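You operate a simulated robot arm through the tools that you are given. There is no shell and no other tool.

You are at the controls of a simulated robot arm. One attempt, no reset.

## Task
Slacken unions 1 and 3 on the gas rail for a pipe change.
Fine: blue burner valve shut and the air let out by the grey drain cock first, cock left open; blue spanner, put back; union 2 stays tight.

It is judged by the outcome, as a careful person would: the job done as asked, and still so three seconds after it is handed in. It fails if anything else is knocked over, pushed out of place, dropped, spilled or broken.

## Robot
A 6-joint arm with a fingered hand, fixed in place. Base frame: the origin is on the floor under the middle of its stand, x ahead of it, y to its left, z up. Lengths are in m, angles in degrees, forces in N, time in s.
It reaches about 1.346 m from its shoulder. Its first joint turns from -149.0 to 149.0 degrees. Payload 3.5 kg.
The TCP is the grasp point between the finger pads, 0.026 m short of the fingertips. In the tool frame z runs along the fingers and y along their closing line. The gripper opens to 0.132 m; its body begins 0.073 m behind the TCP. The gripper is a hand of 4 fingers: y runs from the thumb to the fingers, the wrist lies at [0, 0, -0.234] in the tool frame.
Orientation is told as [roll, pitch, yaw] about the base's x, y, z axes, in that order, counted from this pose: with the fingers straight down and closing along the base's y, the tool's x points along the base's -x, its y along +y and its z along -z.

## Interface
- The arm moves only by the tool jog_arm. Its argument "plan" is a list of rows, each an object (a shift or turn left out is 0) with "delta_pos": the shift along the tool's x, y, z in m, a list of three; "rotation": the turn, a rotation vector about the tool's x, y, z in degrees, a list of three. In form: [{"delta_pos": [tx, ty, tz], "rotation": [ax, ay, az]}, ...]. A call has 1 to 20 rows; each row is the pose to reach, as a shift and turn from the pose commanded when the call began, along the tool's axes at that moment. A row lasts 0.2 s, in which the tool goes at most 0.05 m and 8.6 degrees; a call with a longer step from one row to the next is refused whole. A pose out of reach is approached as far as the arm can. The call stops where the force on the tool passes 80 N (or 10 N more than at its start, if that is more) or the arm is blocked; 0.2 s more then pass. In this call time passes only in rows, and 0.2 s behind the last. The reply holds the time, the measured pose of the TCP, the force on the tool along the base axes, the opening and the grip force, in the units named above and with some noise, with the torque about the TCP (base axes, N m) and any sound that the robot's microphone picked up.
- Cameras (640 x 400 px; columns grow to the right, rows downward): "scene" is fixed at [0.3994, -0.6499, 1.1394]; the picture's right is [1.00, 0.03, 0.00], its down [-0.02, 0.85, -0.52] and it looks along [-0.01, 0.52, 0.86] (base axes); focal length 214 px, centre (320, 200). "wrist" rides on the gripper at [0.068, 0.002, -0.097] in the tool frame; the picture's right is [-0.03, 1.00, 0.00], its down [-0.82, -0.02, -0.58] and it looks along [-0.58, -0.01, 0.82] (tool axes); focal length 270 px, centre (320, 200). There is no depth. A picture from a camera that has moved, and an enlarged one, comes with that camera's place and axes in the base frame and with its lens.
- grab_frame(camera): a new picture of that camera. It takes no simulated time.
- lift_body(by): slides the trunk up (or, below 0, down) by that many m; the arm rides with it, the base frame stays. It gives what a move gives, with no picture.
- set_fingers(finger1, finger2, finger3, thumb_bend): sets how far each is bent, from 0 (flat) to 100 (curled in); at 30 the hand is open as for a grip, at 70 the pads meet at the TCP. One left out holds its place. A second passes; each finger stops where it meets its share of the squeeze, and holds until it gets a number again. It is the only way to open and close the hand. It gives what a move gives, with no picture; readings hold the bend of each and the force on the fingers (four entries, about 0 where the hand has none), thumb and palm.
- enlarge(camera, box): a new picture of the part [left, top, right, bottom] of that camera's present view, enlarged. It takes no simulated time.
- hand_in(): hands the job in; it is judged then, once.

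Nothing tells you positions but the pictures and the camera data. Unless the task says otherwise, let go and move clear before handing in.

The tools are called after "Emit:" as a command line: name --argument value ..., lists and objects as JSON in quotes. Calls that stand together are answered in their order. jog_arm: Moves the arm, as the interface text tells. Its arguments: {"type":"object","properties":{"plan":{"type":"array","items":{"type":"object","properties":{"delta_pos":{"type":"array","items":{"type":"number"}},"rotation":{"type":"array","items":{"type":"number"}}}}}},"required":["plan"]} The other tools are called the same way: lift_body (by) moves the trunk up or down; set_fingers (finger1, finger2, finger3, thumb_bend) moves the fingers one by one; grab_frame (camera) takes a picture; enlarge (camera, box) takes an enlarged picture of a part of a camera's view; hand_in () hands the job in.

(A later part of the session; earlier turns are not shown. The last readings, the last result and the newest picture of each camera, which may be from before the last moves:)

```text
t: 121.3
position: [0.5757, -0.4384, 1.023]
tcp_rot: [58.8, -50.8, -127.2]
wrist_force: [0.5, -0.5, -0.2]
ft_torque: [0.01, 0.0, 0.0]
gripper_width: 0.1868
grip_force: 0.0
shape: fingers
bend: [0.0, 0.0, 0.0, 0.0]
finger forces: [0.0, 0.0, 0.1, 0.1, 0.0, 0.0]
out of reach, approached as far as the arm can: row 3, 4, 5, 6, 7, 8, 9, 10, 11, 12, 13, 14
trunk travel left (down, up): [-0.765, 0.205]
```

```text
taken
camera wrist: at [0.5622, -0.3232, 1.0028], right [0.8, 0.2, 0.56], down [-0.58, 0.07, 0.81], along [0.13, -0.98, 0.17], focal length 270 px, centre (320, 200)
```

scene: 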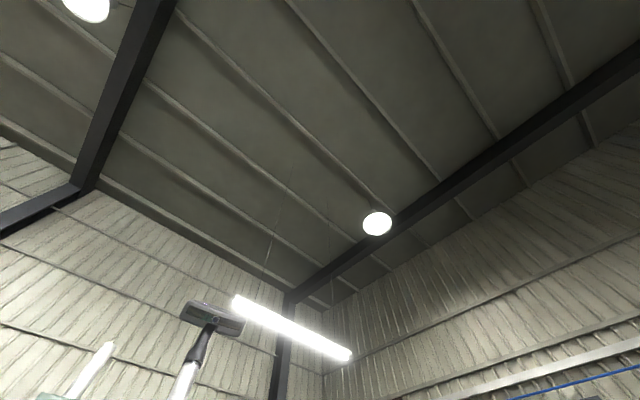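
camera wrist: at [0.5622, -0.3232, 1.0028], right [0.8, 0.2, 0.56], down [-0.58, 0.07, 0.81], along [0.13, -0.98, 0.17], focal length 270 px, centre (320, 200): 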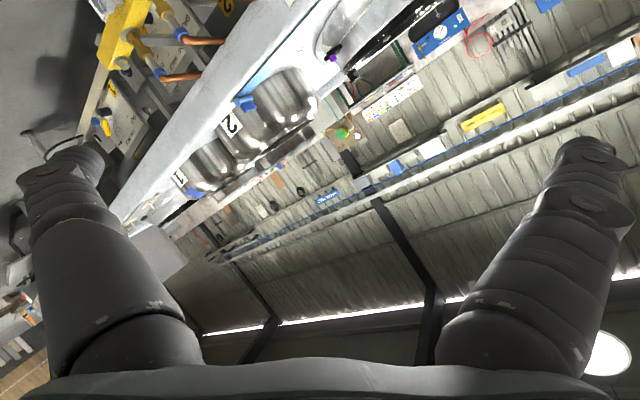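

Too close to the robot's own base for a free wrist. I'll move forward over open space toward the rail, keeping high, then re-orient.

Emit:
jog_arm --plan '[{"delta_pos": [-0.0036, 0.017, 0.0364]}, {"delta_pos": [-0.0072, 0.034, 0.0728]}, {"delta_pos": [-0.0108, 0.051, 0.1092]}, {"delta_pos": [-0.0144, 0.068, 0.1456]}, {"delta_pos": [-0.018, 0.085, 0.182]}]'

Emit:
jog_arm --plan '[{"rotation": [0, 0, -8]}, {"rotation": [0, 0, -16]}, {"rotation": [0, 0, -24]}, {"rotation": [0, 0, -32]}]'

Emit:
grab_frame --camera "wrist"

```text
t: 122.5
position: [0.7232, -0.5757, 1.0293]
tcp_rot: [61.0, -50.8, -130.1]
wrist_force: [-1.0, 0.2, 0.8]
ft_torque: [0.02, -0.03, 0.0]
gripper_width: 0.1866
grip_force: 0.0
shape: fingers
bend: [0.0, 0.0, 0.0, 0.0]
finger forces: [0.0, 0.0, 0.0, 0.1, 0.1, 0.1]
out of reach, approached as far as the arm can: row 2, 3, 4, 5
trunk travel left (down, up): [-0.765, 0.205]
```

```text
t: 123.5
position: [0.7353, -0.5545, 1.0868]
tcp_rot: [75.5, -76.9, -138.7]
wrist_force: [-0.7, -0.2, -0.1]
ft_torque: [0.01, -0.01, 0.0]
gripper_width: 0.1868
grip_force: 0.0
shape: fingers
bend: [0.0, 0.0, 0.0, 0.0]
finger forces: [0.1, 0.1, 0.1, 0.0, 0.1, 0.1]
out of reach, approached as far as the arm can: row 1, 2, 3, 4
trunk travel left (down, up): [-0.765, 0.205]
```

```text
taken
camera wrist: at [0.7066, -0.4575, 1.0258], right [0.87, 0.43, 0.24], down [-0.42, 0.38, 0.82], along [0.26, -0.82, 0.51], focal length 270 px, centre (320, 200)
```

wrist: 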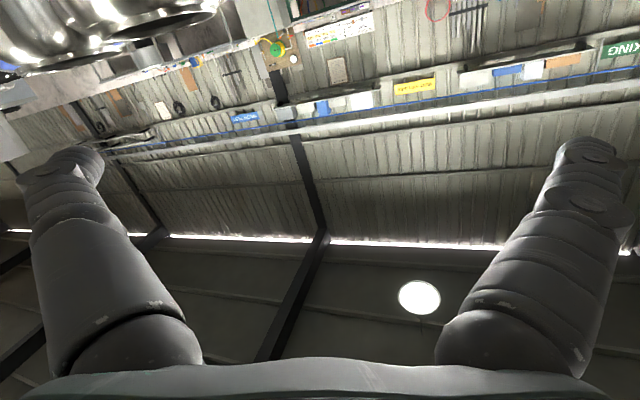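

The hand is now nearly horizontal but headed off. I'll rotate to the known-good pose (pointing at the rail, 90° roll), then work back from there the way that worked before.

Emit:
jog_arm --plan '[{"rotation": [-1.5, 1.3, 7.6]}, {"rotation": [-3.0, 2.6, 15.2]}, {"rotation": [-4.5, 3.8, 22.8]}, {"rotation": [-6.0, 5.1, 30.4]}, {"rotation": [-7.5, 6.4, 38.0]}, {"rotation": [-9.0, 7.7, 45.7]}, {"rotation": [-10.4, 9.0, 53.3]}, {"rotation": [-11.9, 10.2, 60.9]}, {"rotation": [-13.4, 11.5, 68.5]}, {"rotation": [-14.9, 12.8, 76.1]}]'

Emit:
grab_frame --camera "wrist"

```text
t: 125.7
position: [0.738, -0.5516, 1.0996]
tcp_rot: [90.0, 0.0, -135.0]
wrist_force: [-0.4, 0.1, 0.0]
ft_torque: [0.0, 0.0, 0.0]
gripper_width: 0.1866
grip_force: 0.1
shape: fingers
bend: [0.0, 0.0, 0.0, 0.0]
finger forces: [0.0, 0.0, 0.1, 0.2, 0.1, 0.0]
out of reach, approached as far as the arm can: row 1, 2, 3, 4, 5, 6, 9, 10
trunk travel left (down, up): [-0.765, 0.205]
```

```text
taken
camera wrist: at [0.7205, -0.4355, 1.1015], right [-0.02, -0.02, 1.0], down [-0.99, -0.17, -0.02], along [0.17, -0.99, -0.02], focal length 270 px, centre (320, 200)
```

wrist: 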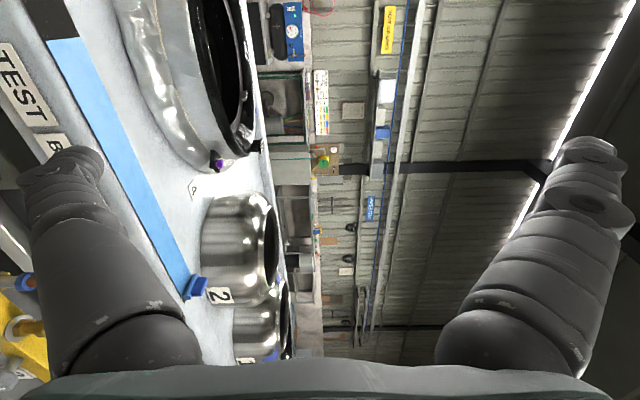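

Back in a clean pose. Now I'll roll toward 0° here with plenty of free space and then pitch down.

Emit:
jog_arm --plan '[{"rotation": [0, 0, -8]}, {"rotation": [0, 0, -16]}, {"rotation": [0, 0, -24]}, {"rotation": [0, 0, -32]}, {"rotation": [0, 0, -40]}, {"rotation": [0, 0, -48]}, {"rotation": [0, 0, -56]}, {"rotation": [0, 0, -64]}, {"rotation": [0, 0, -72]}, {"rotation": [0, 0, -80]}, {"rotation": [0, 0, -87]}]'

Emit:
jog_arm --plan '[{"rotation": [0, 8, 0]}, {"rotation": [0, 16, 0]}, {"rotation": [0, 24, 0]}]'

Emit:
grab_frame --camera "wrist"

```text
t: 128.1
position: [0.7384, -0.5509, 1.1027]
tcp_rot: [102.2, -86.8, -147.2]
wrist_force: [-0.7, 0.2, -0.3]
ft_torque: [0.0, 0.0, 0.0]
gripper_width: 0.1867
grip_force: 0.0
shape: fingers
bend: [0.0, 0.0, 0.0, 0.0]
finger forces: [0.0, 0.1, 0.0, 0.0, 0.0, 0.0]
out of reach, approached as far as the arm can: row 11
trunk travel left (down, up): [-0.765, 0.205]
```

```text
t: 128.9
position: [0.7391, -0.552, 1.1024]
tcp_rot: [101.7, -86.8, -146.7]
wrist_force: [0.9, -0.3, 0.5]
ft_torque: [-0.02, -0.01, -0.01]
gripper_width: 0.1869
grip_force: 0.1
shape: fingers
bend: [0.0, 0.0, 0.0, 0.0]
finger forces: [0.0, 0.1, 0.0, 0.1, 0.1, 0.0]
out of reach, approached as far as the arm can: row 1, 2, 3
trunk travel left (down, up): [-0.765, 0.205]
```

```text
taken
camera wrist: at [0.6761, -0.48, 1.0331], right [0.7, 0.71, 0.08], down [-0.46, 0.37, 0.81], along [0.54, -0.61, 0.59], focal length 270 px, centre (320, 200)
```

wrist: 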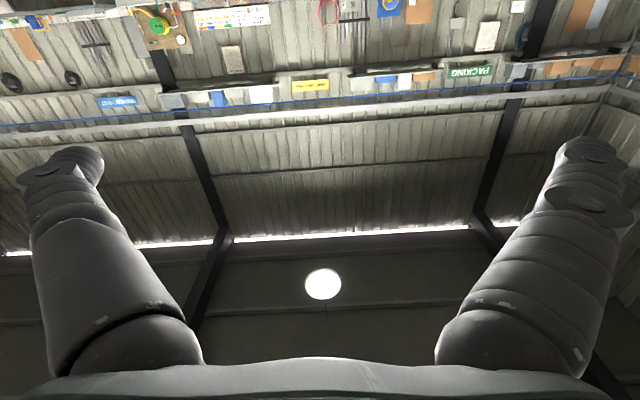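

Pitching down is blocked in this wrist configuration. I'll probe which directions are free, in open space.

Emit:
jog_arm --plan '[{"rotation": [0, -8, 0]}, {"rotation": [0, -16, 0]}]'

Emit:
jog_arm --plan '[{"rotation": [0, 8, 0]}, {"rotation": [0, 16, 0]}]'

Emit:
jog_arm --plan '[{"rotation": [8, 0, 0]}, {"rotation": [16, 0, 0]}]'

Emit:
jog_arm --plan '[{"rotation": [0, 8, 0]}, {"rotation": [0, 16, 0]}]'

```text
t: 129.5
position: [0.7376, -0.5521, 1.1661]
tcp_rot: [169.0, -73.1, 145.5]
wrist_force: [-0.6, -0.1, 0.5]
ft_torque: [0.02, 0.03, 0.0]
gripper_width: 0.1867
grip_force: 0.0
shape: fingers
bend: [0.0, 0.0, 0.0, 0.0]
finger forces: [0.0, 0.0, 0.0, 0.0, 0.1, 0.1]
out of reach, approached as far as the arm can: row 1, 2
trunk travel left (down, up): [-0.765, 0.205]
```

```text
t: 130.1
position: [0.7386, -0.5521, 1.1047]
tcp_rot: [111.0, -86.7, -155.9]
wrist_force: [0.5, -0.4, -0.4]
ft_torque: [0.03, -0.03, -0.01]
gripper_width: 0.1866
grip_force: 0.0
shape: fingers
bend: [0.0, 0.0, 0.0, 0.0]
finger forces: [0.0, 0.0, 0.1, 0.1, 0.0, 0.1]
out of reach, approached as far as the arm can: row 1, 2
trunk travel left (down, up): [-0.765, 0.205]
```

```text
t: 130.7
position: [0.738, -0.5543, 1.1077]
tcp_rot: [112.1, -85.4, -172.9]
wrist_force: [-0.1, -0.2, 0.6]
ft_torque: [-0.03, -0.01, 0.01]
gripper_width: 0.1868
grip_force: 0.1
shape: fingers
bend: [0.0, 0.0, 0.0, 0.0]
finger forces: [0.0, 0.0, 0.0, 0.1, 0.0, 0.0]
trunk travel left (down, up): [-0.765, 0.205]
```

```text
t: 131.3
position: [0.7387, -0.5531, 1.1003]
tcp_rot: [92.0, -82.9, -152.1]
wrist_force: [-0.8, 0.3, -0.2]
ft_torque: [0.0, -0.02, 0.02]
gripper_width: 0.1867
grip_force: 0.0
shape: fingers
bend: [0.0, 0.0, 0.0, 0.0]
finger forces: [0.0, 0.1, 0.0, 0.1, 0.0, 0.0]
out of reach, approached as far as the arm can: row 1, 2
trunk travel left (down, up): [-0.765, 0.205]
```

Pitch-up is free but pitch-down is limited in this roll. I'll go back to the 90° roll and try pitching down from there instead (about the hand's x axis).

Emit:
jog_arm --plan '[{"rotation": [-1.1, 1.3, 8.2]}, {"rotation": [-2.1, 2.5, 16.5]}, {"rotation": [-3.2, 3.8, 24.7]}, {"rotation": [-4.3, 5.0, 33.0]}, {"rotation": [-5.4, 6.3, 41.2]}, {"rotation": [-6.4, 7.6, 49.4]}, {"rotation": [-7.5, 8.8, 57.7]}, {"rotation": [-8.6, 10.1, 65.9]}, {"rotation": [-9.6, 11.3, 74.2]}, {"rotation": [-10.7, 12.6, 82.4]}]'

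Emit:
jog_arm --plan '[{"rotation": [8, 0, 0]}, {"rotation": [16, 0, 0]}, {"rotation": [24, 0, 0]}]'

Emit:
grab_frame --camera "wrist"

```text
t: 133.5
position: [0.7377, -0.5516, 1.1007]
tcp_rot: [90.2, 0.1, -135.1]
wrist_force: [-0.5, -0.3, -0.2]
ft_torque: [-0.02, 0.0, -0.01]
gripper_width: 0.1868
grip_force: 0.2
shape: fingers
bend: [0.0, 0.0, 0.0, 0.0]
finger forces: [0.0, 0.1, 0.1, 0.1, 0.0, 0.0]
out of reach, approached as far as the arm can: row 1, 2, 3, 4, 5, 6, 7, 8, 9
trunk travel left (down, up): [-0.765, 0.205]
```

```text
t: 134.3
position: [0.7354, -0.5516, 1.0046]
tcp_rot: [66.0, -0.1, -135.0]
wrist_force: [0.4, 0.2, 0.1]
ft_torque: [-0.02, -0.01, 0.0]
gripper_width: 0.1869
grip_force: 0.0
shape: fingers
bend: [0.0, 0.0, 0.0, 0.0]
finger forces: [0.0, 0.0, 0.1, 0.1, 0.0, 0.0]
out of reach, approached as far as the arm can: row 1, 2, 3
trunk travel left (down, up): [-0.765, 0.205]
```

```text
taken
camera wrist: at [0.7244, -0.4417, 1.0455], right [0.27, -0.3, 0.91], down [-0.96, -0.2, 0.22], along [0.11, -0.93, -0.34], focal length 270 px, centre (320, 200)
```

wrist: 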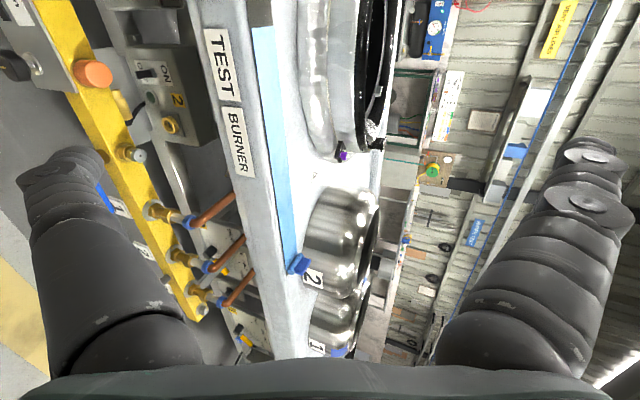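

That works. I'll continue pitching down to fingers-down.

Emit:
jog_arm --plan '[{"rotation": [8, 0, 0]}, {"rotation": [16, 0, 0]}, {"rotation": [24, 0, 0]}, {"rotation": [32, 0, 0]}, {"rotation": [40, 0, 0]}, {"rotation": [48, 0, 0]}, {"rotation": [56, 0, 0]}, {"rotation": [61, 0, 0]}, {"rotation": [66, 0, 0]}]'

Emit:
grab_frame --camera "wrist"

```text
t: 136.3
position: [0.7419, -0.5526, 0.8773]
tcp_rot: [4.9, -15.5, -136.2]
wrist_force: [-0.2, 0.5, 0.6]
ft_torque: [0.0, -0.01, 0.01]
gripper_width: 0.1872
grip_force: 0.0
shape: fingers
bend: [0.0, 0.0, 0.0, 0.0]
finger forces: [0.1, 0.0, 0.0, 0.0, 0.0, 0.1]
out of reach, approached as far as the arm can: row 1, 2, 3, 4, 5, 6, 7, 8, 9
trunk travel left (down, up): [-0.765, 0.205]
```

```text
taken
camera wrist: at [0.8044, -0.4841, 0.9503], right [0.69, -0.72, 0.09], down [-0.51, -0.39, 0.77], along [-0.52, -0.58, -0.63], focal length 270 px, centre (320, 200)
```

wrist: 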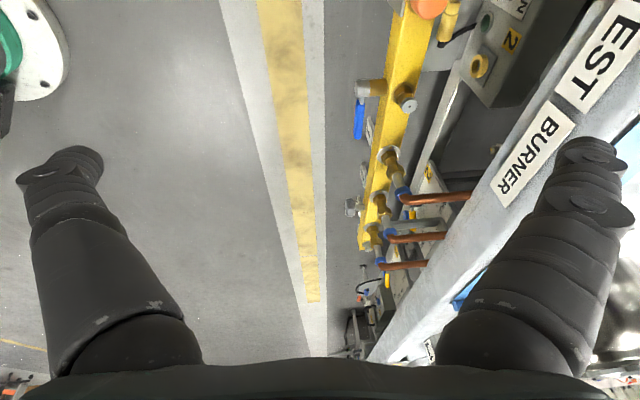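

Nearly fingers-down (15° tilt left). Now I'll turn toward yaw −45° while removing the tilt.

Emit:
jog_arm --plan '[{"rotation": [-0.8, 1.5, -8.2]}, {"rotation": [-1.6, 2.9, -16.4]}, {"rotation": [-2.3, 4.4, -24.6]}, {"rotation": [-3.1, 5.9, -32.8]}, {"rotation": [-3.9, 7.3, -41.0]}, {"rotation": [-4.7, 8.8, -49.2]}, {"rotation": [-5.5, 10.2, -57.4]}, {"rotation": [-6.3, 11.7, -65.6]}, {"rotation": [-7.0, 13.2, -73.8]}, {"rotation": [-7.8, 14.6, -82.0]}, {"rotation": [-8.6, 16.1, -90.2]}]'

Emit:
grab_frame --camera "wrist"

```text
t: 138.7
position: [0.7474, -0.5426, 0.8755]
tcp_rot: [4.4, -15.7, -131.5]
wrist_force: [0.4, 0.8, 0.2]
ft_torque: [0.01, -0.03, 0.02]
gripper_width: 0.1869
grip_force: 0.0
shape: fingers
bend: [0.0, 0.0, 0.0, 0.0]
finger forces: [0.0, 0.0, 0.0, 0.0, 0.1, 0.0]
out of reach, approached as far as the arm can: row 1, 2, 3, 4, 5, 6, 7, 8, 9, 10, 11
trunk travel left (down, up): [-0.765, 0.205]
```

```text
taken
camera wrist: at [0.8055, -0.4698, 0.95], right [0.74, -0.66, 0.08], down [-0.47, -0.43, 0.77], along [-0.48, -0.61, -0.63], focal length 270 px, centre (320, 200)
```

wrist: 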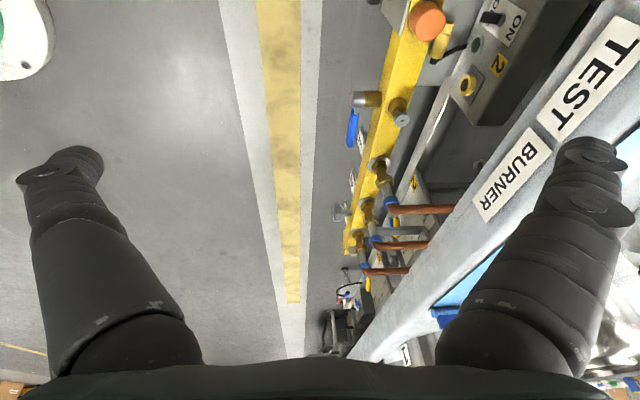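

The turn is limited that way. I'll turn the other way round instead (via yaw 180° toward +45°, which is also what I need for the spanner).

Emit:
jog_arm --plan '[{"rotation": [1.5, 1.8, 7.0]}, {"rotation": [3.0, 3.7, 13.9]}, {"rotation": [4.5, 5.5, 20.9]}, {"rotation": [6.1, 7.3, 27.8]}, {"rotation": [7.6, 9.1, 34.8]}, {"rotation": [9.1, 11.0, 41.7]}, {"rotation": [10.6, 12.8, 48.7]}]'

Emit:
grab_frame --camera "wrist"

```text
t: 140.3
position: [0.7489, -0.5414, 0.8768]
tcp_rot: [13.6, -8.7, 178.9]
wrist_force: [-0.2, -0.4, 0.6]
ft_torque: [0.01, -0.03, 0.0]
gripper_width: 0.187
grip_force: 0.0
shape: fingers
bend: [0.0, 0.0, 0.0, 0.0]
finger forces: [0.1, 0.0, 0.1, 0.0, 0.1, 0.0]
out of reach, approached as far as the arm can: row 2, 3, 4, 5, 6, 7
trunk travel left (down, up): [-0.765, 0.205]
```

```text
taken
camera wrist: at [0.8313, -0.5233, 0.9583], right [-0.01, -0.97, 0.24], down [-0.72, 0.17, 0.67], along [-0.7, -0.16, -0.7], focal length 270 px, centre (320, 200)
```

wrist: 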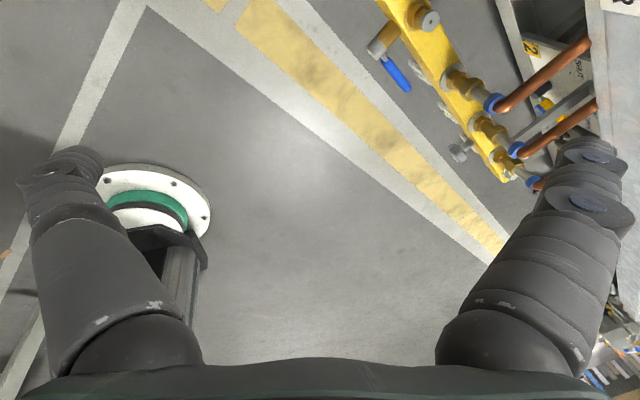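

The wrist settles with a residual lean; I'd like to see how the arm is folded. Let me check the scene camera.

Emit:
grab_frame --camera "scene"

Emit:
lift_body --by 0.15

Emit:
grab_frame --camera "scene"

```text
taken
```

scene: 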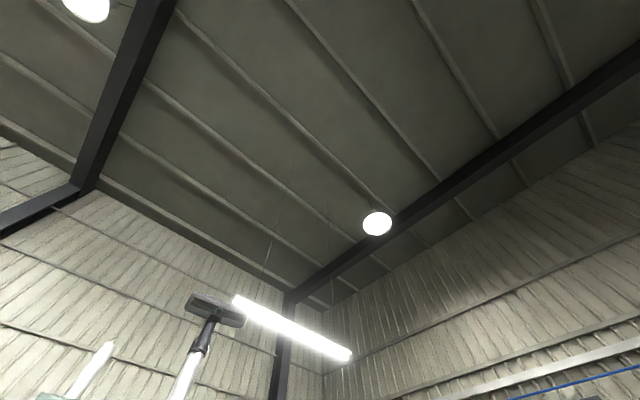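

```text
t: 142.1
position: [0.7464, -0.5435, 1.025]
tcp_rot: [13.6, -8.7, 178.9]
wrist_force: [0.1, -0.8, -0.9]
ft_torque: [0.02, 0.01, -0.03]
gripper_width: 0.1869
grip_force: 0.0
shape: fingers
bend: [0.0, 0.0, 0.0, 0.0]
finger forces: [0.1, 0.1, 0.0, 0.0, 0.0, 0.0]
trunk travel left (down, up): [-0.915, 0.055]
```

```text
taken
```

scene: 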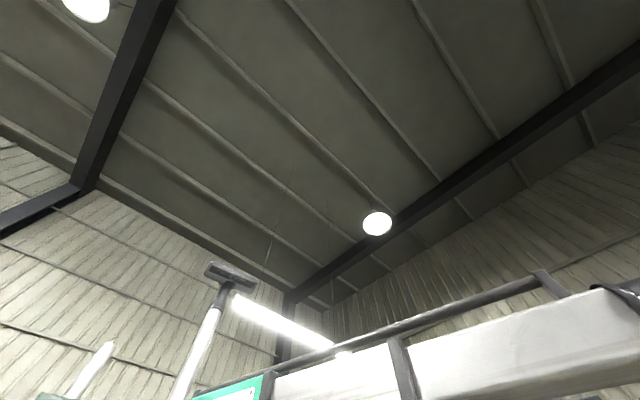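

The arm is folded with its elbow out to the far side. I'll keep turning in this direction (toward yaw 110°, then +45°) and see whether the lean clears.

Emit:
jog_arm --plan '[{"rotation": [1.9, 0, 7.7]}, {"rotation": [3.8, 0, 15.5]}, {"rotation": [5.8, 0, 23.2]}, {"rotation": [7.7, 0, 30.9]}, {"rotation": [9.6, 0, 38.7]}, {"rotation": [11.5, 0, 46.4]}, {"rotation": [13.5, 0, 54.1]}, {"rotation": [15.4, 0, 61.9]}, {"rotation": [17.3, -0.5, 69.6]}]'

Emit:
grab_frame --camera "wrist"

```text
t: 144.1
position: [0.7465, -0.5428, 1.0242]
tcp_rot: [13.0, 9.4, 110.9]
wrist_force: [1.0, -0.1, -1.2]
ft_torque: [-0.01, 0.03, 0.01]
gripper_width: 0.1868
grip_force: 0.0
shape: fingers
bend: [0.0, 0.0, 0.0, 0.0]
finger forces: [0.0, 0.0, 0.1, 0.0, 0.1, 0.1]
out of reach, approached as far as the arm can: row 2, 3, 4, 5, 6, 7, 8, 9
trunk travel left (down, up): [-0.915, 0.055]
```

```text
taken
camera wrist: at [0.7862, -0.5846, 1.13], right [-0.93, -0.29, 0.22], down [-0.18, 0.89, 0.42], along [-0.32, 0.35, -0.88], focal length 270 px, centre (320, 200)
```

wrist: 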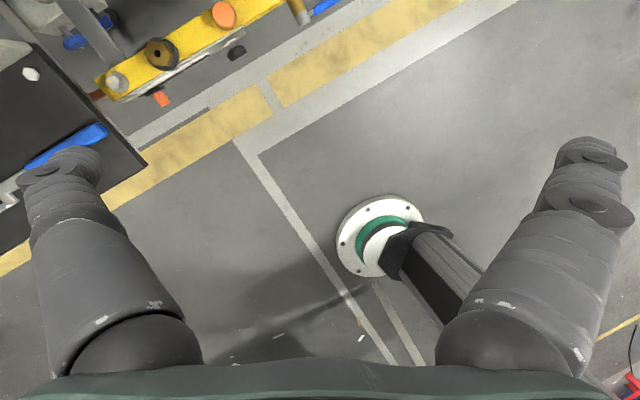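

The lean equals a wrist-bend limit in this folded branch. I'll unfold it: first swing the hand up in line with the forearm (free space, high up), keeping the wrist in place.

Emit:
jog_arm --plan '[{"delta_pos": [0.0187, 0.0266, -0.0023], "rotation": [-6.5, 4.6, 0]}, {"delta_pos": [0.0371, 0.0527, -0.0091], "rotation": [-13.1, 9.2, 0]}, {"delta_pos": [0.0548, 0.0778, -0.0202], "rotation": [-19.6, 13.8, 0]}, {"delta_pos": [0.0714, 0.1014, -0.0356], "rotation": [-26.2, 18.4, 0]}, {"delta_pos": [0.0866, 0.123, -0.0547], "rotation": [-32.7, 23.0, 0]}, {"delta_pos": [0.1002, 0.1422, -0.0774], "rotation": [-39.3, 27.6, 0]}, {"delta_pos": [0.1117, 0.1587, -0.1031], "rotation": [-45.8, 32.3, 0]}, {"delta_pos": [0.1211, 0.172, -0.1314], "rotation": [-52.4, 36.9, 0]}, {"delta_pos": [0.1282, 0.182, -0.1617], "rotation": [-58.9, 41.5, 0]}]'

Emit:
grab_frame --camera "wrist"

Emit:
grab_frame --camera "scene"

```text
t: 146.1
position: [0.6498, -0.681, 1.2423]
tcp_rot: [87.9, 35.5, 143.9]
wrist_force: [-0.2, -0.4, 0.3]
ft_torque: [-0.02, 0.0, 0.01]
gripper_width: 0.1866
grip_force: 0.1
shape: fingers
bend: [0.0, 0.0, 0.0, 0.0]
finger forces: [0.0, 0.0, 0.1, 0.0, 0.0, 0.1]
trunk travel left (down, up): [-0.915, 0.055]
```

```text
taken
camera wrist: at [0.7509, -0.6337, 1.2868], right [-0.51, 0.32, 0.8], down [-0.2, 0.86, -0.47], along [-0.84, -0.4, -0.37], focal length 270 px, centre (320, 200)
```

wrist: 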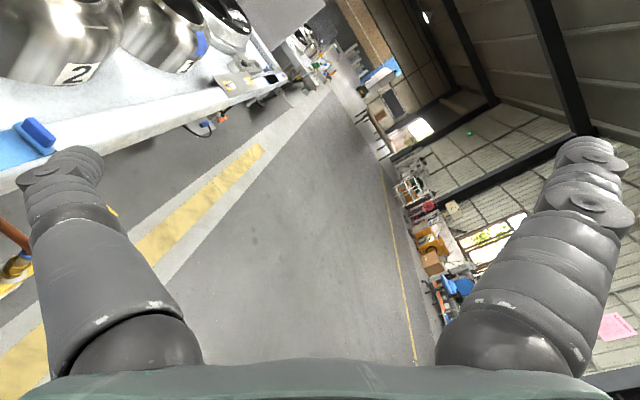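

```text
taken
```

scene: 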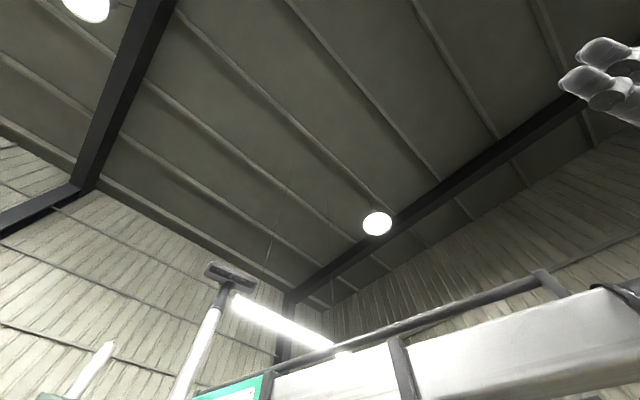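

Exactly reached with the arm links unmoved – so this is pure wrist bend. I'll continue the same bend past straight, upward.

Emit:
jog_arm --plan '[{"delta_pos": [0.0187, 0.0266, -0.0023], "rotation": [-6.5, 4.6, 0]}, {"delta_pos": [0.0371, 0.0527, -0.0091], "rotation": [-13.1, 9.2, 0]}, {"delta_pos": [0.0548, 0.0778, -0.0202], "rotation": [-19.6, 13.8, 0]}, {"delta_pos": [0.0714, 0.1014, -0.0356], "rotation": [-26.2, 18.4, 0]}, {"delta_pos": [0.0866, 0.123, -0.0547], "rotation": [-32.7, 23.0, 0]}]'

Emit:
grab_frame --camera "scene"

Emit:
grab_frame --camera "wrist"

```text
t: 147.3
position: [0.6782, -0.6387, 1.3941]
tcp_rot: [134.2, 27.1, 168.9]
wrist_force: [0.0, 0.2, -0.4]
ft_torque: [0.0, 0.01, -0.01]
gripper_width: 0.1867
grip_force: 0.0
shape: fingers
bend: [0.0, 0.0, 0.0, 0.0]
finger forces: [0.0, 0.0, 0.0, 0.1, 0.0, 0.1]
trunk travel left (down, up): [-0.915, 0.055]
```

```text
taken
```

scene: 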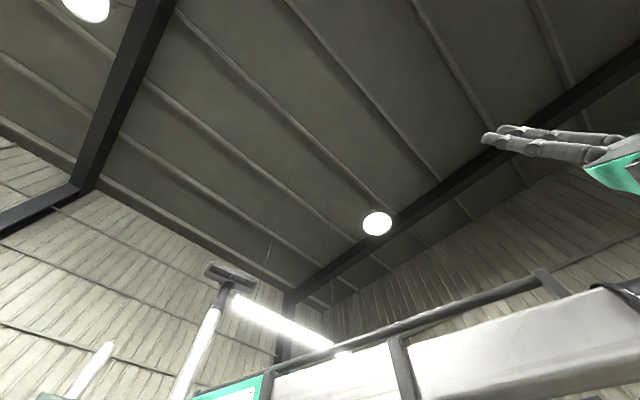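

```text
taken
camera wrist: at [0.7827, -0.5877, 1.367], right [-0.21, 0.75, 0.63], down [-0.45, 0.5, -0.74], along [-0.87, -0.44, 0.23], focal length 270 px, centre (320, 200)
```

wrist: 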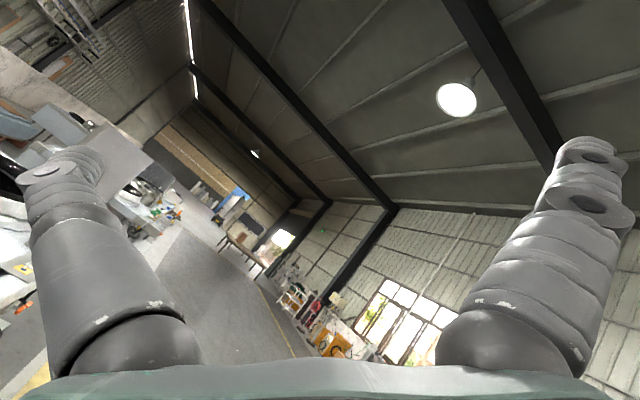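

Past straight now. Next I'll swing the raised hand around the forearm axis (a cone) to bring it below – trying one direction first.

Emit:
jog_arm --plan '[{"delta_pos": [-0.0169, 0.0107, -0.0009], "rotation": [-2.85, -4.0, 6.32]}, {"delta_pos": [-0.0348, 0.0194, -0.0034], "rotation": [-5.7, -7.99, 12.64]}, {"delta_pos": [-0.0532, 0.0259, -0.0076], "rotation": [-8.54, -11.99, 18.96]}]'

Emit:
grab_frame --camera "scene"

```text
t: 148.1
position: [0.6296, -0.6052, 1.3823]
tcp_rot: [148.7, 48.5, 178.2]
wrist_force: [-0.5, 0.8, 0.9]
ft_torque: [-0.02, -0.01, -0.03]
gripper_width: 0.1869
grip_force: 0.1
shape: fingers
bend: [0.0, 0.0, 0.0, 0.0]
finger forces: [0.1, 0.0, 0.0, 0.1, 0.0, 0.1]
trunk travel left (down, up): [-0.915, 0.055]
```

```text
taken
```

scene: 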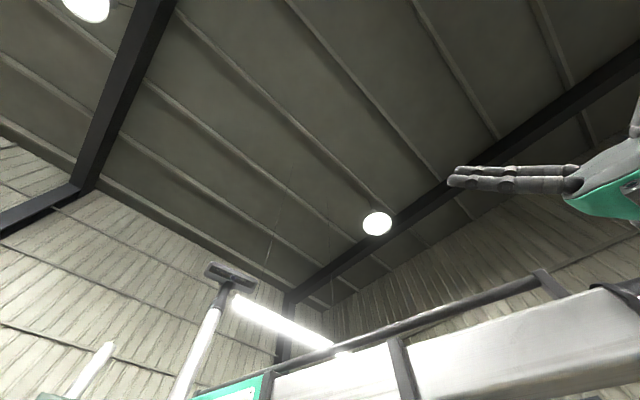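

It follows freely. Continuing the cone swing.

Emit:
jog_arm --plan '[{"delta_pos": [-0.0169, 0.0107, -0.0009], "rotation": [-2.85, -4.0, 6.32]}, {"delta_pos": [-0.0348, 0.0194, -0.0034], "rotation": [-5.7, -7.99, 12.64]}, {"delta_pos": [-0.0532, 0.0259, -0.0076], "rotation": [-8.54, -11.99, 18.96]}, {"delta_pos": [-0.0719, 0.0301, -0.0134], "rotation": [-11.39, -15.98, 25.28]}, {"delta_pos": [-0.0905, 0.0319, -0.0206], "rotation": [-14.24, -19.98, 31.6]}, {"delta_pos": [-0.1086, 0.0313, -0.0291], "rotation": [-17.09, -23.98, 37.92]}, {"delta_pos": [-0.1259, 0.0284, -0.0388], "rotation": [-19.94, -27.97, 44.24]}, {"delta_pos": [-0.142, 0.023, -0.0494], "rotation": [-22.78, -31.97, 50.56]}, {"delta_pos": [-0.1566, 0.0154, -0.0608], "rotation": [-25.63, -35.96, 56.88]}, {"delta_pos": [-0.1695, 0.0057, -0.0727], "rotation": [-28.48, -39.96, 63.2]}]'

Emit:
grab_frame --camera "wrist"

```text
t: 150.3
position: [0.5046, -0.64, 1.2124]
tcp_rot: [-77.3, 41.2, -56.5]
wrist_force: [0.0, -1.1, -0.5]
ft_torque: [0.01, 0.0, -0.05]
gripper_width: 0.1867
grip_force: 0.1
shape: fingers
bend: [0.0, 0.0, 0.0, 0.0]
finger forces: [0.1, 0.0, 0.1, 0.0, 0.0, 0.0]
out of reach, approached as far as the arm can: row 3, 4, 5, 6, 7, 8, 9, 10
trunk travel left (down, up): [-0.915, 0.055]
```

```text
taken
camera wrist: at [0.5631, -0.5552, 1.2708], right [-0.16, 0.64, -0.75], down [0.86, -0.28, -0.43], along [-0.49, -0.71, -0.5], focal length 270 px, centre (320, 200)
```

wrist: 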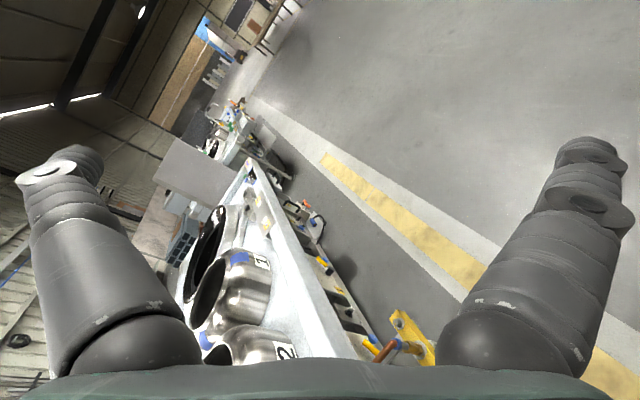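

The hand has swung round to below horizontal as intended. Now I'll bend it down to vertical from this side.

Emit:
jog_arm --plan '[{"delta_pos": [-0.0216, 0.0241, -0.0023], "rotation": [-5.95, -5.34, 0]}, {"delta_pos": [-0.0428, 0.0477, -0.0091], "rotation": [-11.9, -10.7, 0]}, {"delta_pos": [-0.0632, 0.0704, -0.0202], "rotation": [-17.9, -16.0, 0]}, {"delta_pos": [-0.0823, 0.0918, -0.0356], "rotation": [-23.8, -21.4, 0]}, {"delta_pos": [-0.0999, 0.1113, -0.0547], "rotation": [-29.8, -26.7, 0]}, {"delta_pos": [-0.1155, 0.1287, -0.0774], "rotation": [-35.7, -32.1, 0]}, {"delta_pos": [-0.1288, 0.1436, -0.1031], "rotation": [-41.7, -37.4, 0]}, {"delta_pos": [-0.1397, 0.1556, -0.1314], "rotation": [-47.6, -42.8, 0]}, {"delta_pos": [-0.1478, 0.1647, -0.1617], "rotation": [-53.6, -48.1, 0]}, {"delta_pos": [-0.153, 0.1705, -0.1934], "rotation": [-59.5, -53.4, 0]}]'

Emit:
grab_frame --camera "wrist"

```text
t: 152.5
position: [0.7097, -0.5426, 1.0255]
tcp_rot: [-15.7, 3.7, -23.4]
wrist_force: [-0.1, 1.1, 0.3]
ft_torque: [0.02, 0.0, -0.01]
gripper_width: 0.1869
grip_force: 0.0
shape: fingers
bend: [0.0, 0.0, 0.0, 0.0]
finger forces: [0.0, 0.0, 0.0, 0.0, 0.0, 0.1]
out of reach, approached as far as the arm can: row 9, 10
trunk travel left (down, up): [-0.915, 0.055]
```

```text
taken
camera wrist: at [0.6658, -0.4915, 1.1222], right [0.39, 0.88, -0.27], down [0.83, -0.21, 0.51], along [0.39, -0.42, -0.82], focal length 270 px, centre (320, 200)
```

wrist: 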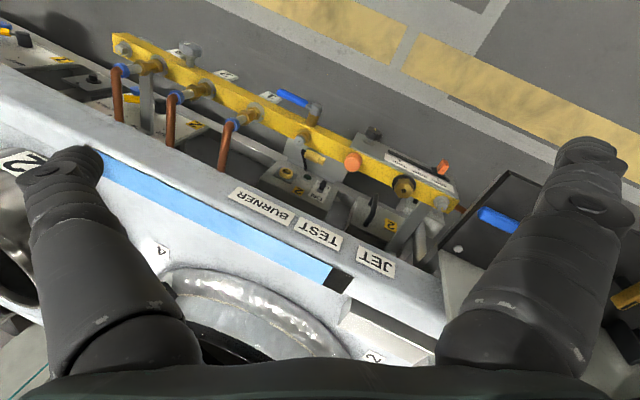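

Still the same 16° lean, so it depends on where the arm is rather than on the branch. I'll move along the rail while asking for vertical and see if it clears.

Emit:
jog_arm --plan '[{"delta_pos": [0.016, -0.038, 0.0116], "rotation": [-7.7, -1.8, 0]}, {"delta_pos": [0.032, -0.076, 0.0231], "rotation": [-15.5, -3.5, 0]}, {"delta_pos": [0.048, -0.114, 0.0347], "rotation": [-15.5, -3.5, 0]}, {"delta_pos": [0.064, -0.153, 0.0463], "rotation": [-15.5, -3.5, 0]}, {"delta_pos": [0.08, -0.191, 0.0579], "rotation": [-15.5, -3.5, 0]}, {"delta_pos": [0.096, -0.229, 0.0694], "rotation": [-15.5, -3.5, 0]}, {"delta_pos": [0.112, -0.267, 0.081], "rotation": [-15.5, -3.5, 0]}]'

Emit:
grab_frame --camera "scene"

Emit:
grab_frame --camera "wrist"

```text
t: 154.1
position: [0.4978, -0.7557, 1.0243]
tcp_rot: [-13.7, 8.7, -23.9]
wrist_force: [-0.9, -0.1, -0.1]
ft_torque: [0.0, 0.02, 0.01]
gripper_width: 0.1866
grip_force: 0.0
shape: fingers
bend: [0.0, 0.0, 0.0, 0.0]
finger forces: [0.1, 0.1, 0.0, 0.0, 0.0, 0.0]
out of reach, approached as far as the arm can: row 1, 2, 3, 4, 5, 6, 7
trunk travel left (down, up): [-0.915, 0.055]
```

```text
taken
```

scene: 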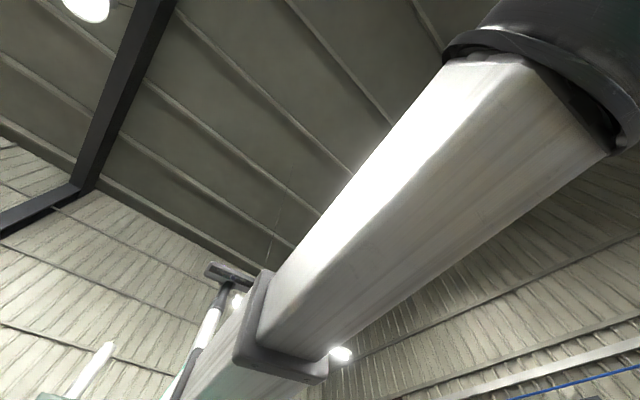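

```text
taken
camera wrist: at [0.4609, -0.7118, 1.1281], right [0.38, 0.89, -0.24], down [0.86, -0.25, 0.44], along [0.33, -0.37, -0.87], focal length 270 px, centre (320, 200)
```

wrist: 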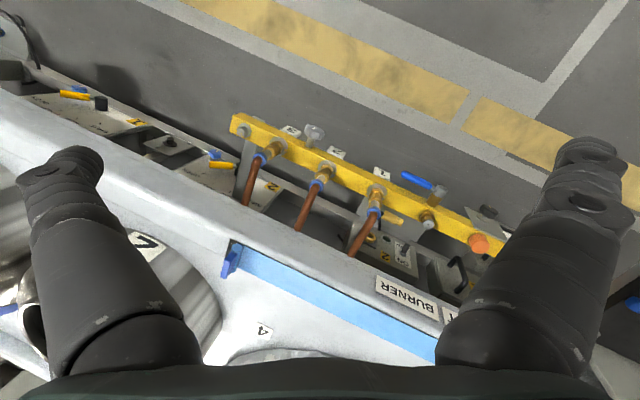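

I see the cause now: the wrist height is fixed by the trunk, so a pure rotation about the TCP asks for an impossible height, and the solver leans the hand to keep it. I'll include the matching height change with the rotation.

Emit:
jog_arm --plan '[{"delta_pos": [-0.0004, 0.0007, 0.0027], "rotation": [-3.0, -2.8, -5.6]}, {"delta_pos": [-0.0006, 0.0011, 0.0045], "rotation": [-6.0, -5.7, -11.2]}, {"delta_pos": [-0.0009, 0.0015, 0.006], "rotation": [-8.9, -8.5, -16.8]}, {"delta_pos": [-0.0011, 0.0018, 0.0073], "rotation": [-11.9, -11.3, -22.4]}]'

Emit:
grab_frame --camera "wrist"

```text
t: 155.1
position: [0.4962, -0.7573, 1.0248]
tcp_rot: [-9.4, 13.3, -1.2]
wrist_force: [0.3, -0.5, -1.0]
ft_torque: [0.0, -0.03, 0.01]
gripper_width: 0.1868
grip_force: 0.2
shape: fingers
bend: [0.0, 0.0, 0.0, 0.0]
finger forces: [0.0, 0.1, 0.0, 0.0, 0.0, 0.0]
out of reach, approached as far as the arm can: row 1, 2, 3, 4
trunk travel left (down, up): [-0.915, 0.055]
```

```text
taken
camera wrist: at [0.4541, -0.7376, 1.1336], right [0.01, 0.99, -0.16], down [0.93, 0.05, 0.37], along [0.37, -0.15, -0.91], focal length 270 px, centre (320, 200)
```

wrist: 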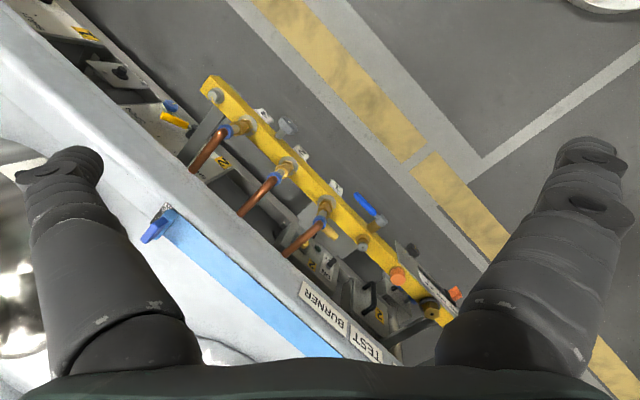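

The bend is limited one way because the wrist's roll has wound over to its end. I'll swing the hand up again and this time cone it round the other way to unwind it.

Emit:
jog_arm --plan '[{"delta_pos": [0.028, -0.0181, -0.0024], "rotation": [4.45, 6.89, 0]}, {"delta_pos": [0.0555, -0.0358, -0.0095], "rotation": [8.9, 13.78, 0]}, {"delta_pos": [0.0818, -0.0528, -0.0212], "rotation": [13.35, 20.66, 0]}, {"delta_pos": [0.1065, -0.0688, -0.0373], "rotation": [17.79, 27.55, 0]}, {"delta_pos": [0.129, -0.0833, -0.0574], "rotation": [22.24, 34.44, 0]}, {"delta_pos": [0.1488, -0.0961, -0.0811], "rotation": [26.69, 41.33, 0]}, {"delta_pos": [0.1656, -0.107, -0.1079], "rotation": [31.14, 48.22, 0]}, {"delta_pos": [0.179, -0.1156, -0.1373], "rotation": [35.59, 55.1, 0]}, {"delta_pos": [0.1888, -0.1219, -0.1687], "rotation": [40.04, 61.99, 0]}, {"delta_pos": [0.1947, -0.1257, -0.2014], "rotation": [44.49, 68.88, 0]}, {"delta_pos": [0.1966, -0.127, -0.2348], "rotation": [48.93, 75.77, 0]}, {"delta_pos": [0.1945, -0.1256, -0.2682], "rotation": [53.38, 82.66, 0]}, {"delta_pos": [0.1884, -0.1217, -0.3009], "rotation": [57.83, 89.54, 0]}, {"delta_pos": [0.1784, -0.1152, -0.3322], "rotation": [62.28, 96.43, 0]}, {"delta_pos": [0.1649, -0.1065, -0.3614], "rotation": [66.73, 103.32, 0]}]'

Emit:
grab_frame --camera "wrist"

Emit:
grab_frame --camera "scene"

```text
t: 158.3
position: [0.4207, -0.8013, 1.4274]
tcp_rot: [-154.6, 33.0, -106.8]
wrist_force: [-0.8, -0.3, 0.3]
ft_torque: [-0.01, -0.01, 0.01]
gripper_width: 0.187
grip_force: 0.2
shape: fingers
bend: [0.0, 0.0, 0.0, 0.0]
finger forces: [0.0, 0.0, 0.1, 0.0, 0.1, 0.0]
trunk travel left (down, up): [-0.915, 0.055]
```

```text
taken
camera wrist: at [0.4907, -0.7115, 1.3901], right [-0.8, 0.46, -0.37], down [0.14, -0.47, -0.87], along [-0.58, -0.75, 0.31], focal length 270 px, centre (320, 200)
```

wrist: 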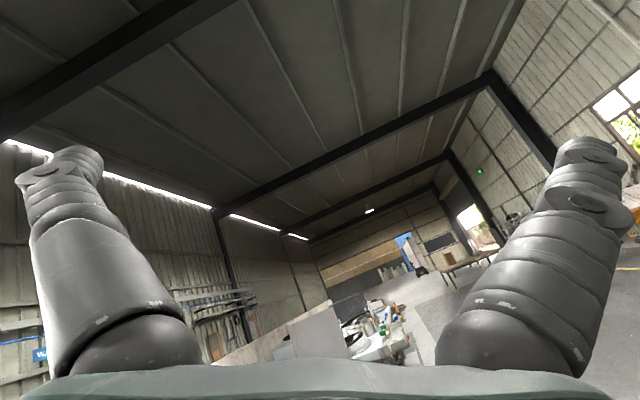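

```text
taken
```

scene: 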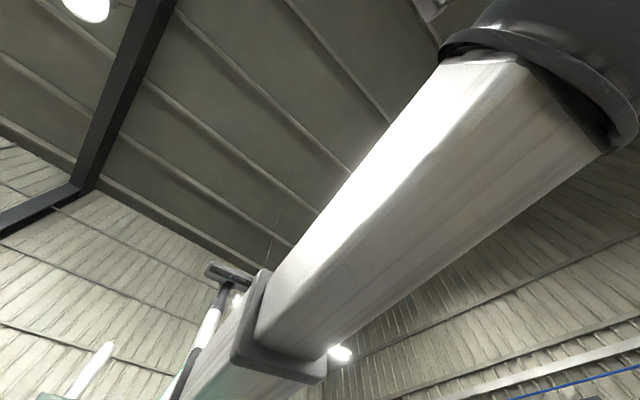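

Exact again. Now coning the other way (toward the bench side, high above it).

Emit:
jog_arm --plan '[{"delta_pos": [-0.0154, -0.0209, -0.0014], "rotation": [5.31, -3.54, -5.46]}, {"delta_pos": [-0.0326, -0.04, -0.0058], "rotation": [10.62, -7.07, -10.92]}, {"delta_pos": [-0.0511, -0.0569, -0.0129], "rotation": [15.93, -10.61, -16.38]}, {"delta_pos": [-0.0706, -0.0711, -0.0226], "rotation": [21.24, -14.15, -21.84]}, {"delta_pos": [-0.0906, -0.0825, -0.0347], "rotation": [26.54, -17.68, -27.3]}, {"delta_pos": [-0.1108, -0.0907, -0.049], "rotation": [31.85, -21.22, -32.76]}, {"delta_pos": [-0.1306, -0.0956, -0.0651], "rotation": [37.16, -24.75, -38.22]}, {"delta_pos": [-0.1497, -0.0971, -0.0828], "rotation": [42.47, -28.29, -43.68]}, {"delta_pos": [-0.1676, -0.0951, -0.1015], "rotation": [47.78, -31.83, -49.14]}, {"delta_pos": [-0.1841, -0.0897, -0.121], "rotation": [53.09, -35.36, -54.6]}, {"delta_pos": [-0.1986, -0.081, -0.1408], "rotation": [58.4, -38.9, -60.06]}]'

Emit:
grab_frame --camera "wrist"

```text
t: 160.7
position: [0.5149, -0.9489, 1.2405]
tcp_rot: [87.6, 32.2, 170.1]
wrist_force: [0.2, -0.2, -0.8]
ft_torque: [0.02, 0.02, -0.02]
gripper_width: 0.1869
grip_force: 0.0
shape: fingers
bend: [0.0, 0.0, 0.0, 0.0]
finger forces: [0.1, 0.0, 0.1, 0.0, 0.0, 0.0]
trunk travel left (down, up): [-0.915, 0.055]
```

```text
taken
camera wrist: at [0.5873, -0.8636, 1.2826], right [-0.55, 0.05, 0.83], down [-0.58, 0.69, -0.43], along [-0.59, -0.72, -0.35], focal length 270 px, centre (320, 200)
```

wrist: 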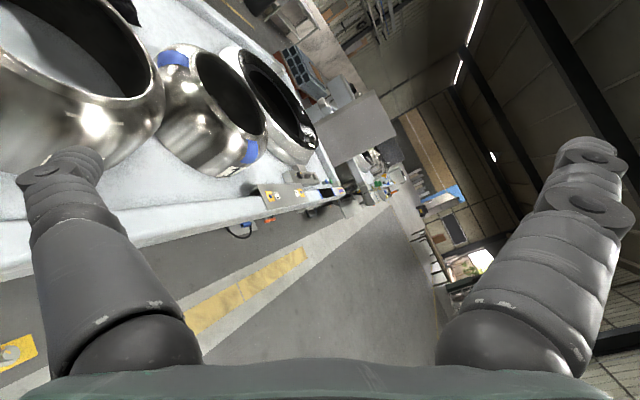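

Clean with no limit flags. Continuing the second half of the cone, to bring the hand below.

Emit:
jog_arm --plan '[{"delta_pos": [-0.0154, -0.0209, -0.0014], "rotation": [5.31, -3.54, -5.46]}, {"delta_pos": [-0.0326, -0.04, -0.0058], "rotation": [10.62, -7.07, -10.92]}, {"delta_pos": [-0.0511, -0.0569, -0.0129], "rotation": [15.93, -10.61, -16.38]}, {"delta_pos": [-0.0706, -0.0711, -0.0226], "rotation": [21.24, -14.15, -21.84]}, {"delta_pos": [-0.0906, -0.0825, -0.0347], "rotation": [26.54, -17.68, -27.3]}, {"delta_pos": [-0.1108, -0.0907, -0.049], "rotation": [31.85, -21.22, -32.76]}, {"delta_pos": [-0.1306, -0.0956, -0.0651], "rotation": [37.16, -24.75, -38.22]}, {"delta_pos": [-0.1497, -0.0971, -0.0828], "rotation": [42.47, -28.29, -43.68]}, {"delta_pos": [-0.1676, -0.0951, -0.1015], "rotation": [47.78, -31.83, -49.14]}, {"delta_pos": [-0.1841, -0.0897, -0.121], "rotation": [53.09, -35.36, -54.6]}]'

Emit:
grab_frame --camera "wrist"

```text
t: 162.9
position: [0.4276, -0.8103, 1.0727]
tcp_rot: [28.1, -30.2, 169.2]
wrist_force: [-0.2, -0.2, 0.1]
ft_torque: [0.0, -0.03, -0.02]
gripper_width: 0.1872
grip_force: 0.0
shape: fingers
bend: [0.0, 0.0, 0.0, 0.0]
finger forces: [0.1, 0.1, 0.0, 0.0, 0.0, 0.0]
trunk travel left (down, up): [-0.915, 0.055]
```

```text
taken
camera wrist: at [0.538, -0.7848, 1.1117], right [0.05, -0.91, 0.42], down [-0.39, 0.37, 0.84], along [-0.92, -0.21, -0.34], focal length 270 px, centre (320, 200)
```

wrist: 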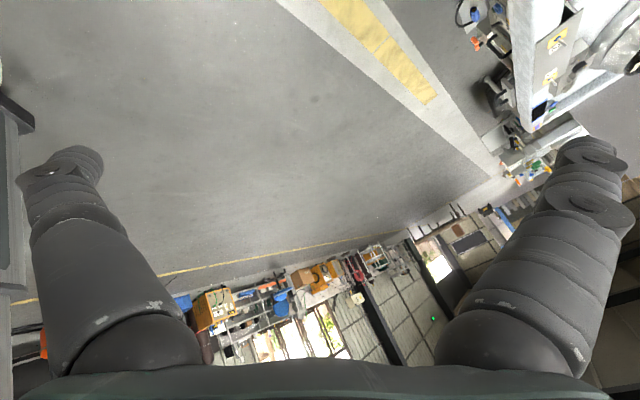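

No flags. Now bending down to vertical in this unwound branch.

Emit:
jog_arm --plan '[{"delta_pos": [0.0253, -0.0205, -0.0023], "rotation": [5.02, 6.22, 0]}, {"delta_pos": [0.0502, -0.0405, -0.0091], "rotation": [10.05, 12.45, 0]}, {"delta_pos": [0.074, -0.0598, -0.0202], "rotation": [15.07, 18.67, 0]}, {"delta_pos": [0.0965, -0.0779, -0.0356], "rotation": [20.1, 24.9, 0]}, {"delta_pos": [0.117, -0.0945, -0.0547], "rotation": [25.1, 31.1, 0]}]'

Emit:
grab_frame --camera "wrist"

```text
t: 164.1
position: [0.5491, -0.7197, 1.0258]
tcp_rot: [11.1, -11.7, 175.8]
wrist_force: [-0.4, -0.7, -0.2]
ft_torque: [0.0, -0.02, -0.03]
gripper_width: 0.187
grip_force: 0.1
shape: fingers
bend: [0.0, 0.0, 0.0, 0.0]
finger forces: [0.1, 0.0, 0.0, 0.0, 0.1, 0.1]
out of reach, approached as far as the arm can: row 4, 5
trunk travel left (down, up): [-0.915, 0.055]
```

```text
taken
camera wrist: at [0.6378, -0.7088, 1.1046], right [-0.06, -0.98, 0.19], down [-0.67, 0.18, 0.72], along [-0.74, -0.09, -0.67], focal length 270 px, centre (320, 200)
```

wrist: 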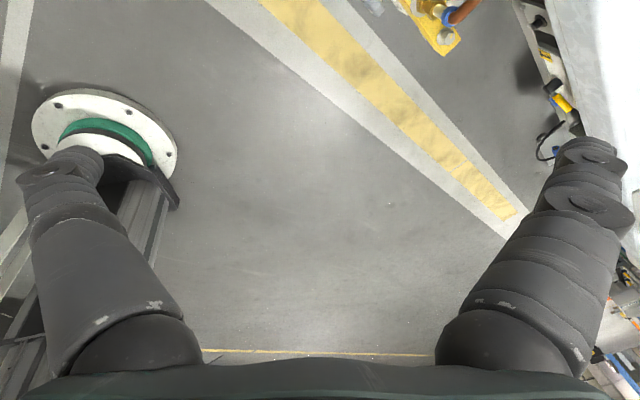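

Same 16° limit, so now I understand: the roll joint about the forearm stops at ±164° and the hand is bent the "wrong way". I need to swing it level, sweep it through the forearm line to the other side, and then drop it. First, level.

Emit:
jog_arm --plan '[{"delta_pos": [-0.0247, 0.0225, -0.0024], "rotation": [-5.52, -6.06, 0]}, {"delta_pos": [-0.0488, 0.0445, -0.0095], "rotation": [-11.04, -12.12, 0]}, {"delta_pos": [-0.072, 0.0656, -0.0212], "rotation": [-16.56, -18.18, 0]}, {"delta_pos": [-0.0937, 0.0853, -0.0373], "rotation": [-22.07, -24.24, 0]}, {"delta_pos": [-0.1135, 0.1033, -0.0574], "rotation": [-27.59, -30.3, 0]}, {"delta_pos": [-0.1309, 0.1192, -0.0811], "rotation": [-33.11, -36.36, 0]}, {"delta_pos": [-0.1457, 0.1327, -0.1079], "rotation": [-38.63, -42.42, 0]}, {"delta_pos": [-0.1575, 0.1434, -0.1373], "rotation": [-44.15, -48.48, 0]}, {"delta_pos": [-0.1661, 0.1512, -0.1687], "rotation": [-49.67, -54.54, 0]}]'

Emit:
grab_frame --camera "wrist"

```text
t: 166.1
position: [0.4187, -0.8281, 1.2507]
tcp_rot: [90.2, -47.6, 129.3]
wrist_force: [0.0, -0.7, 0.1]
ft_torque: [0.03, 0.02, 0.0]
gripper_width: 0.1869
grip_force: 0.1
shape: fingers
bend: [0.0, 0.0, 0.0, 0.0]
finger forces: [0.0, 0.0, 0.0, 0.0, 0.0, 0.1]
trunk travel left (down, up): [-0.915, 0.055]
```

```text
taken
camera wrist: at [0.5247, -0.8033, 1.2007], right [0.46, -0.56, 0.69], down [0.09, 0.8, 0.59], along [-0.88, -0.21, 0.42], focal length 270 px, centre (320, 200)
```

wrist: 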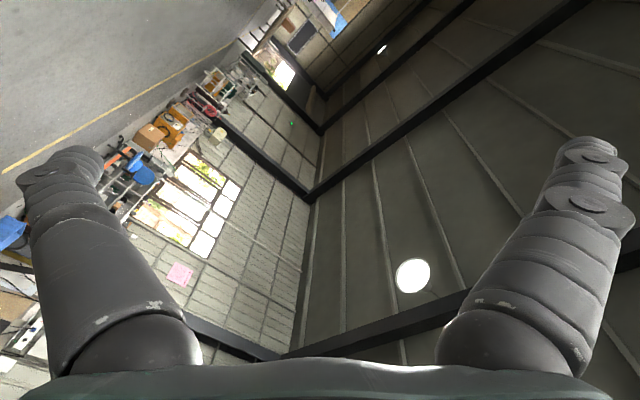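

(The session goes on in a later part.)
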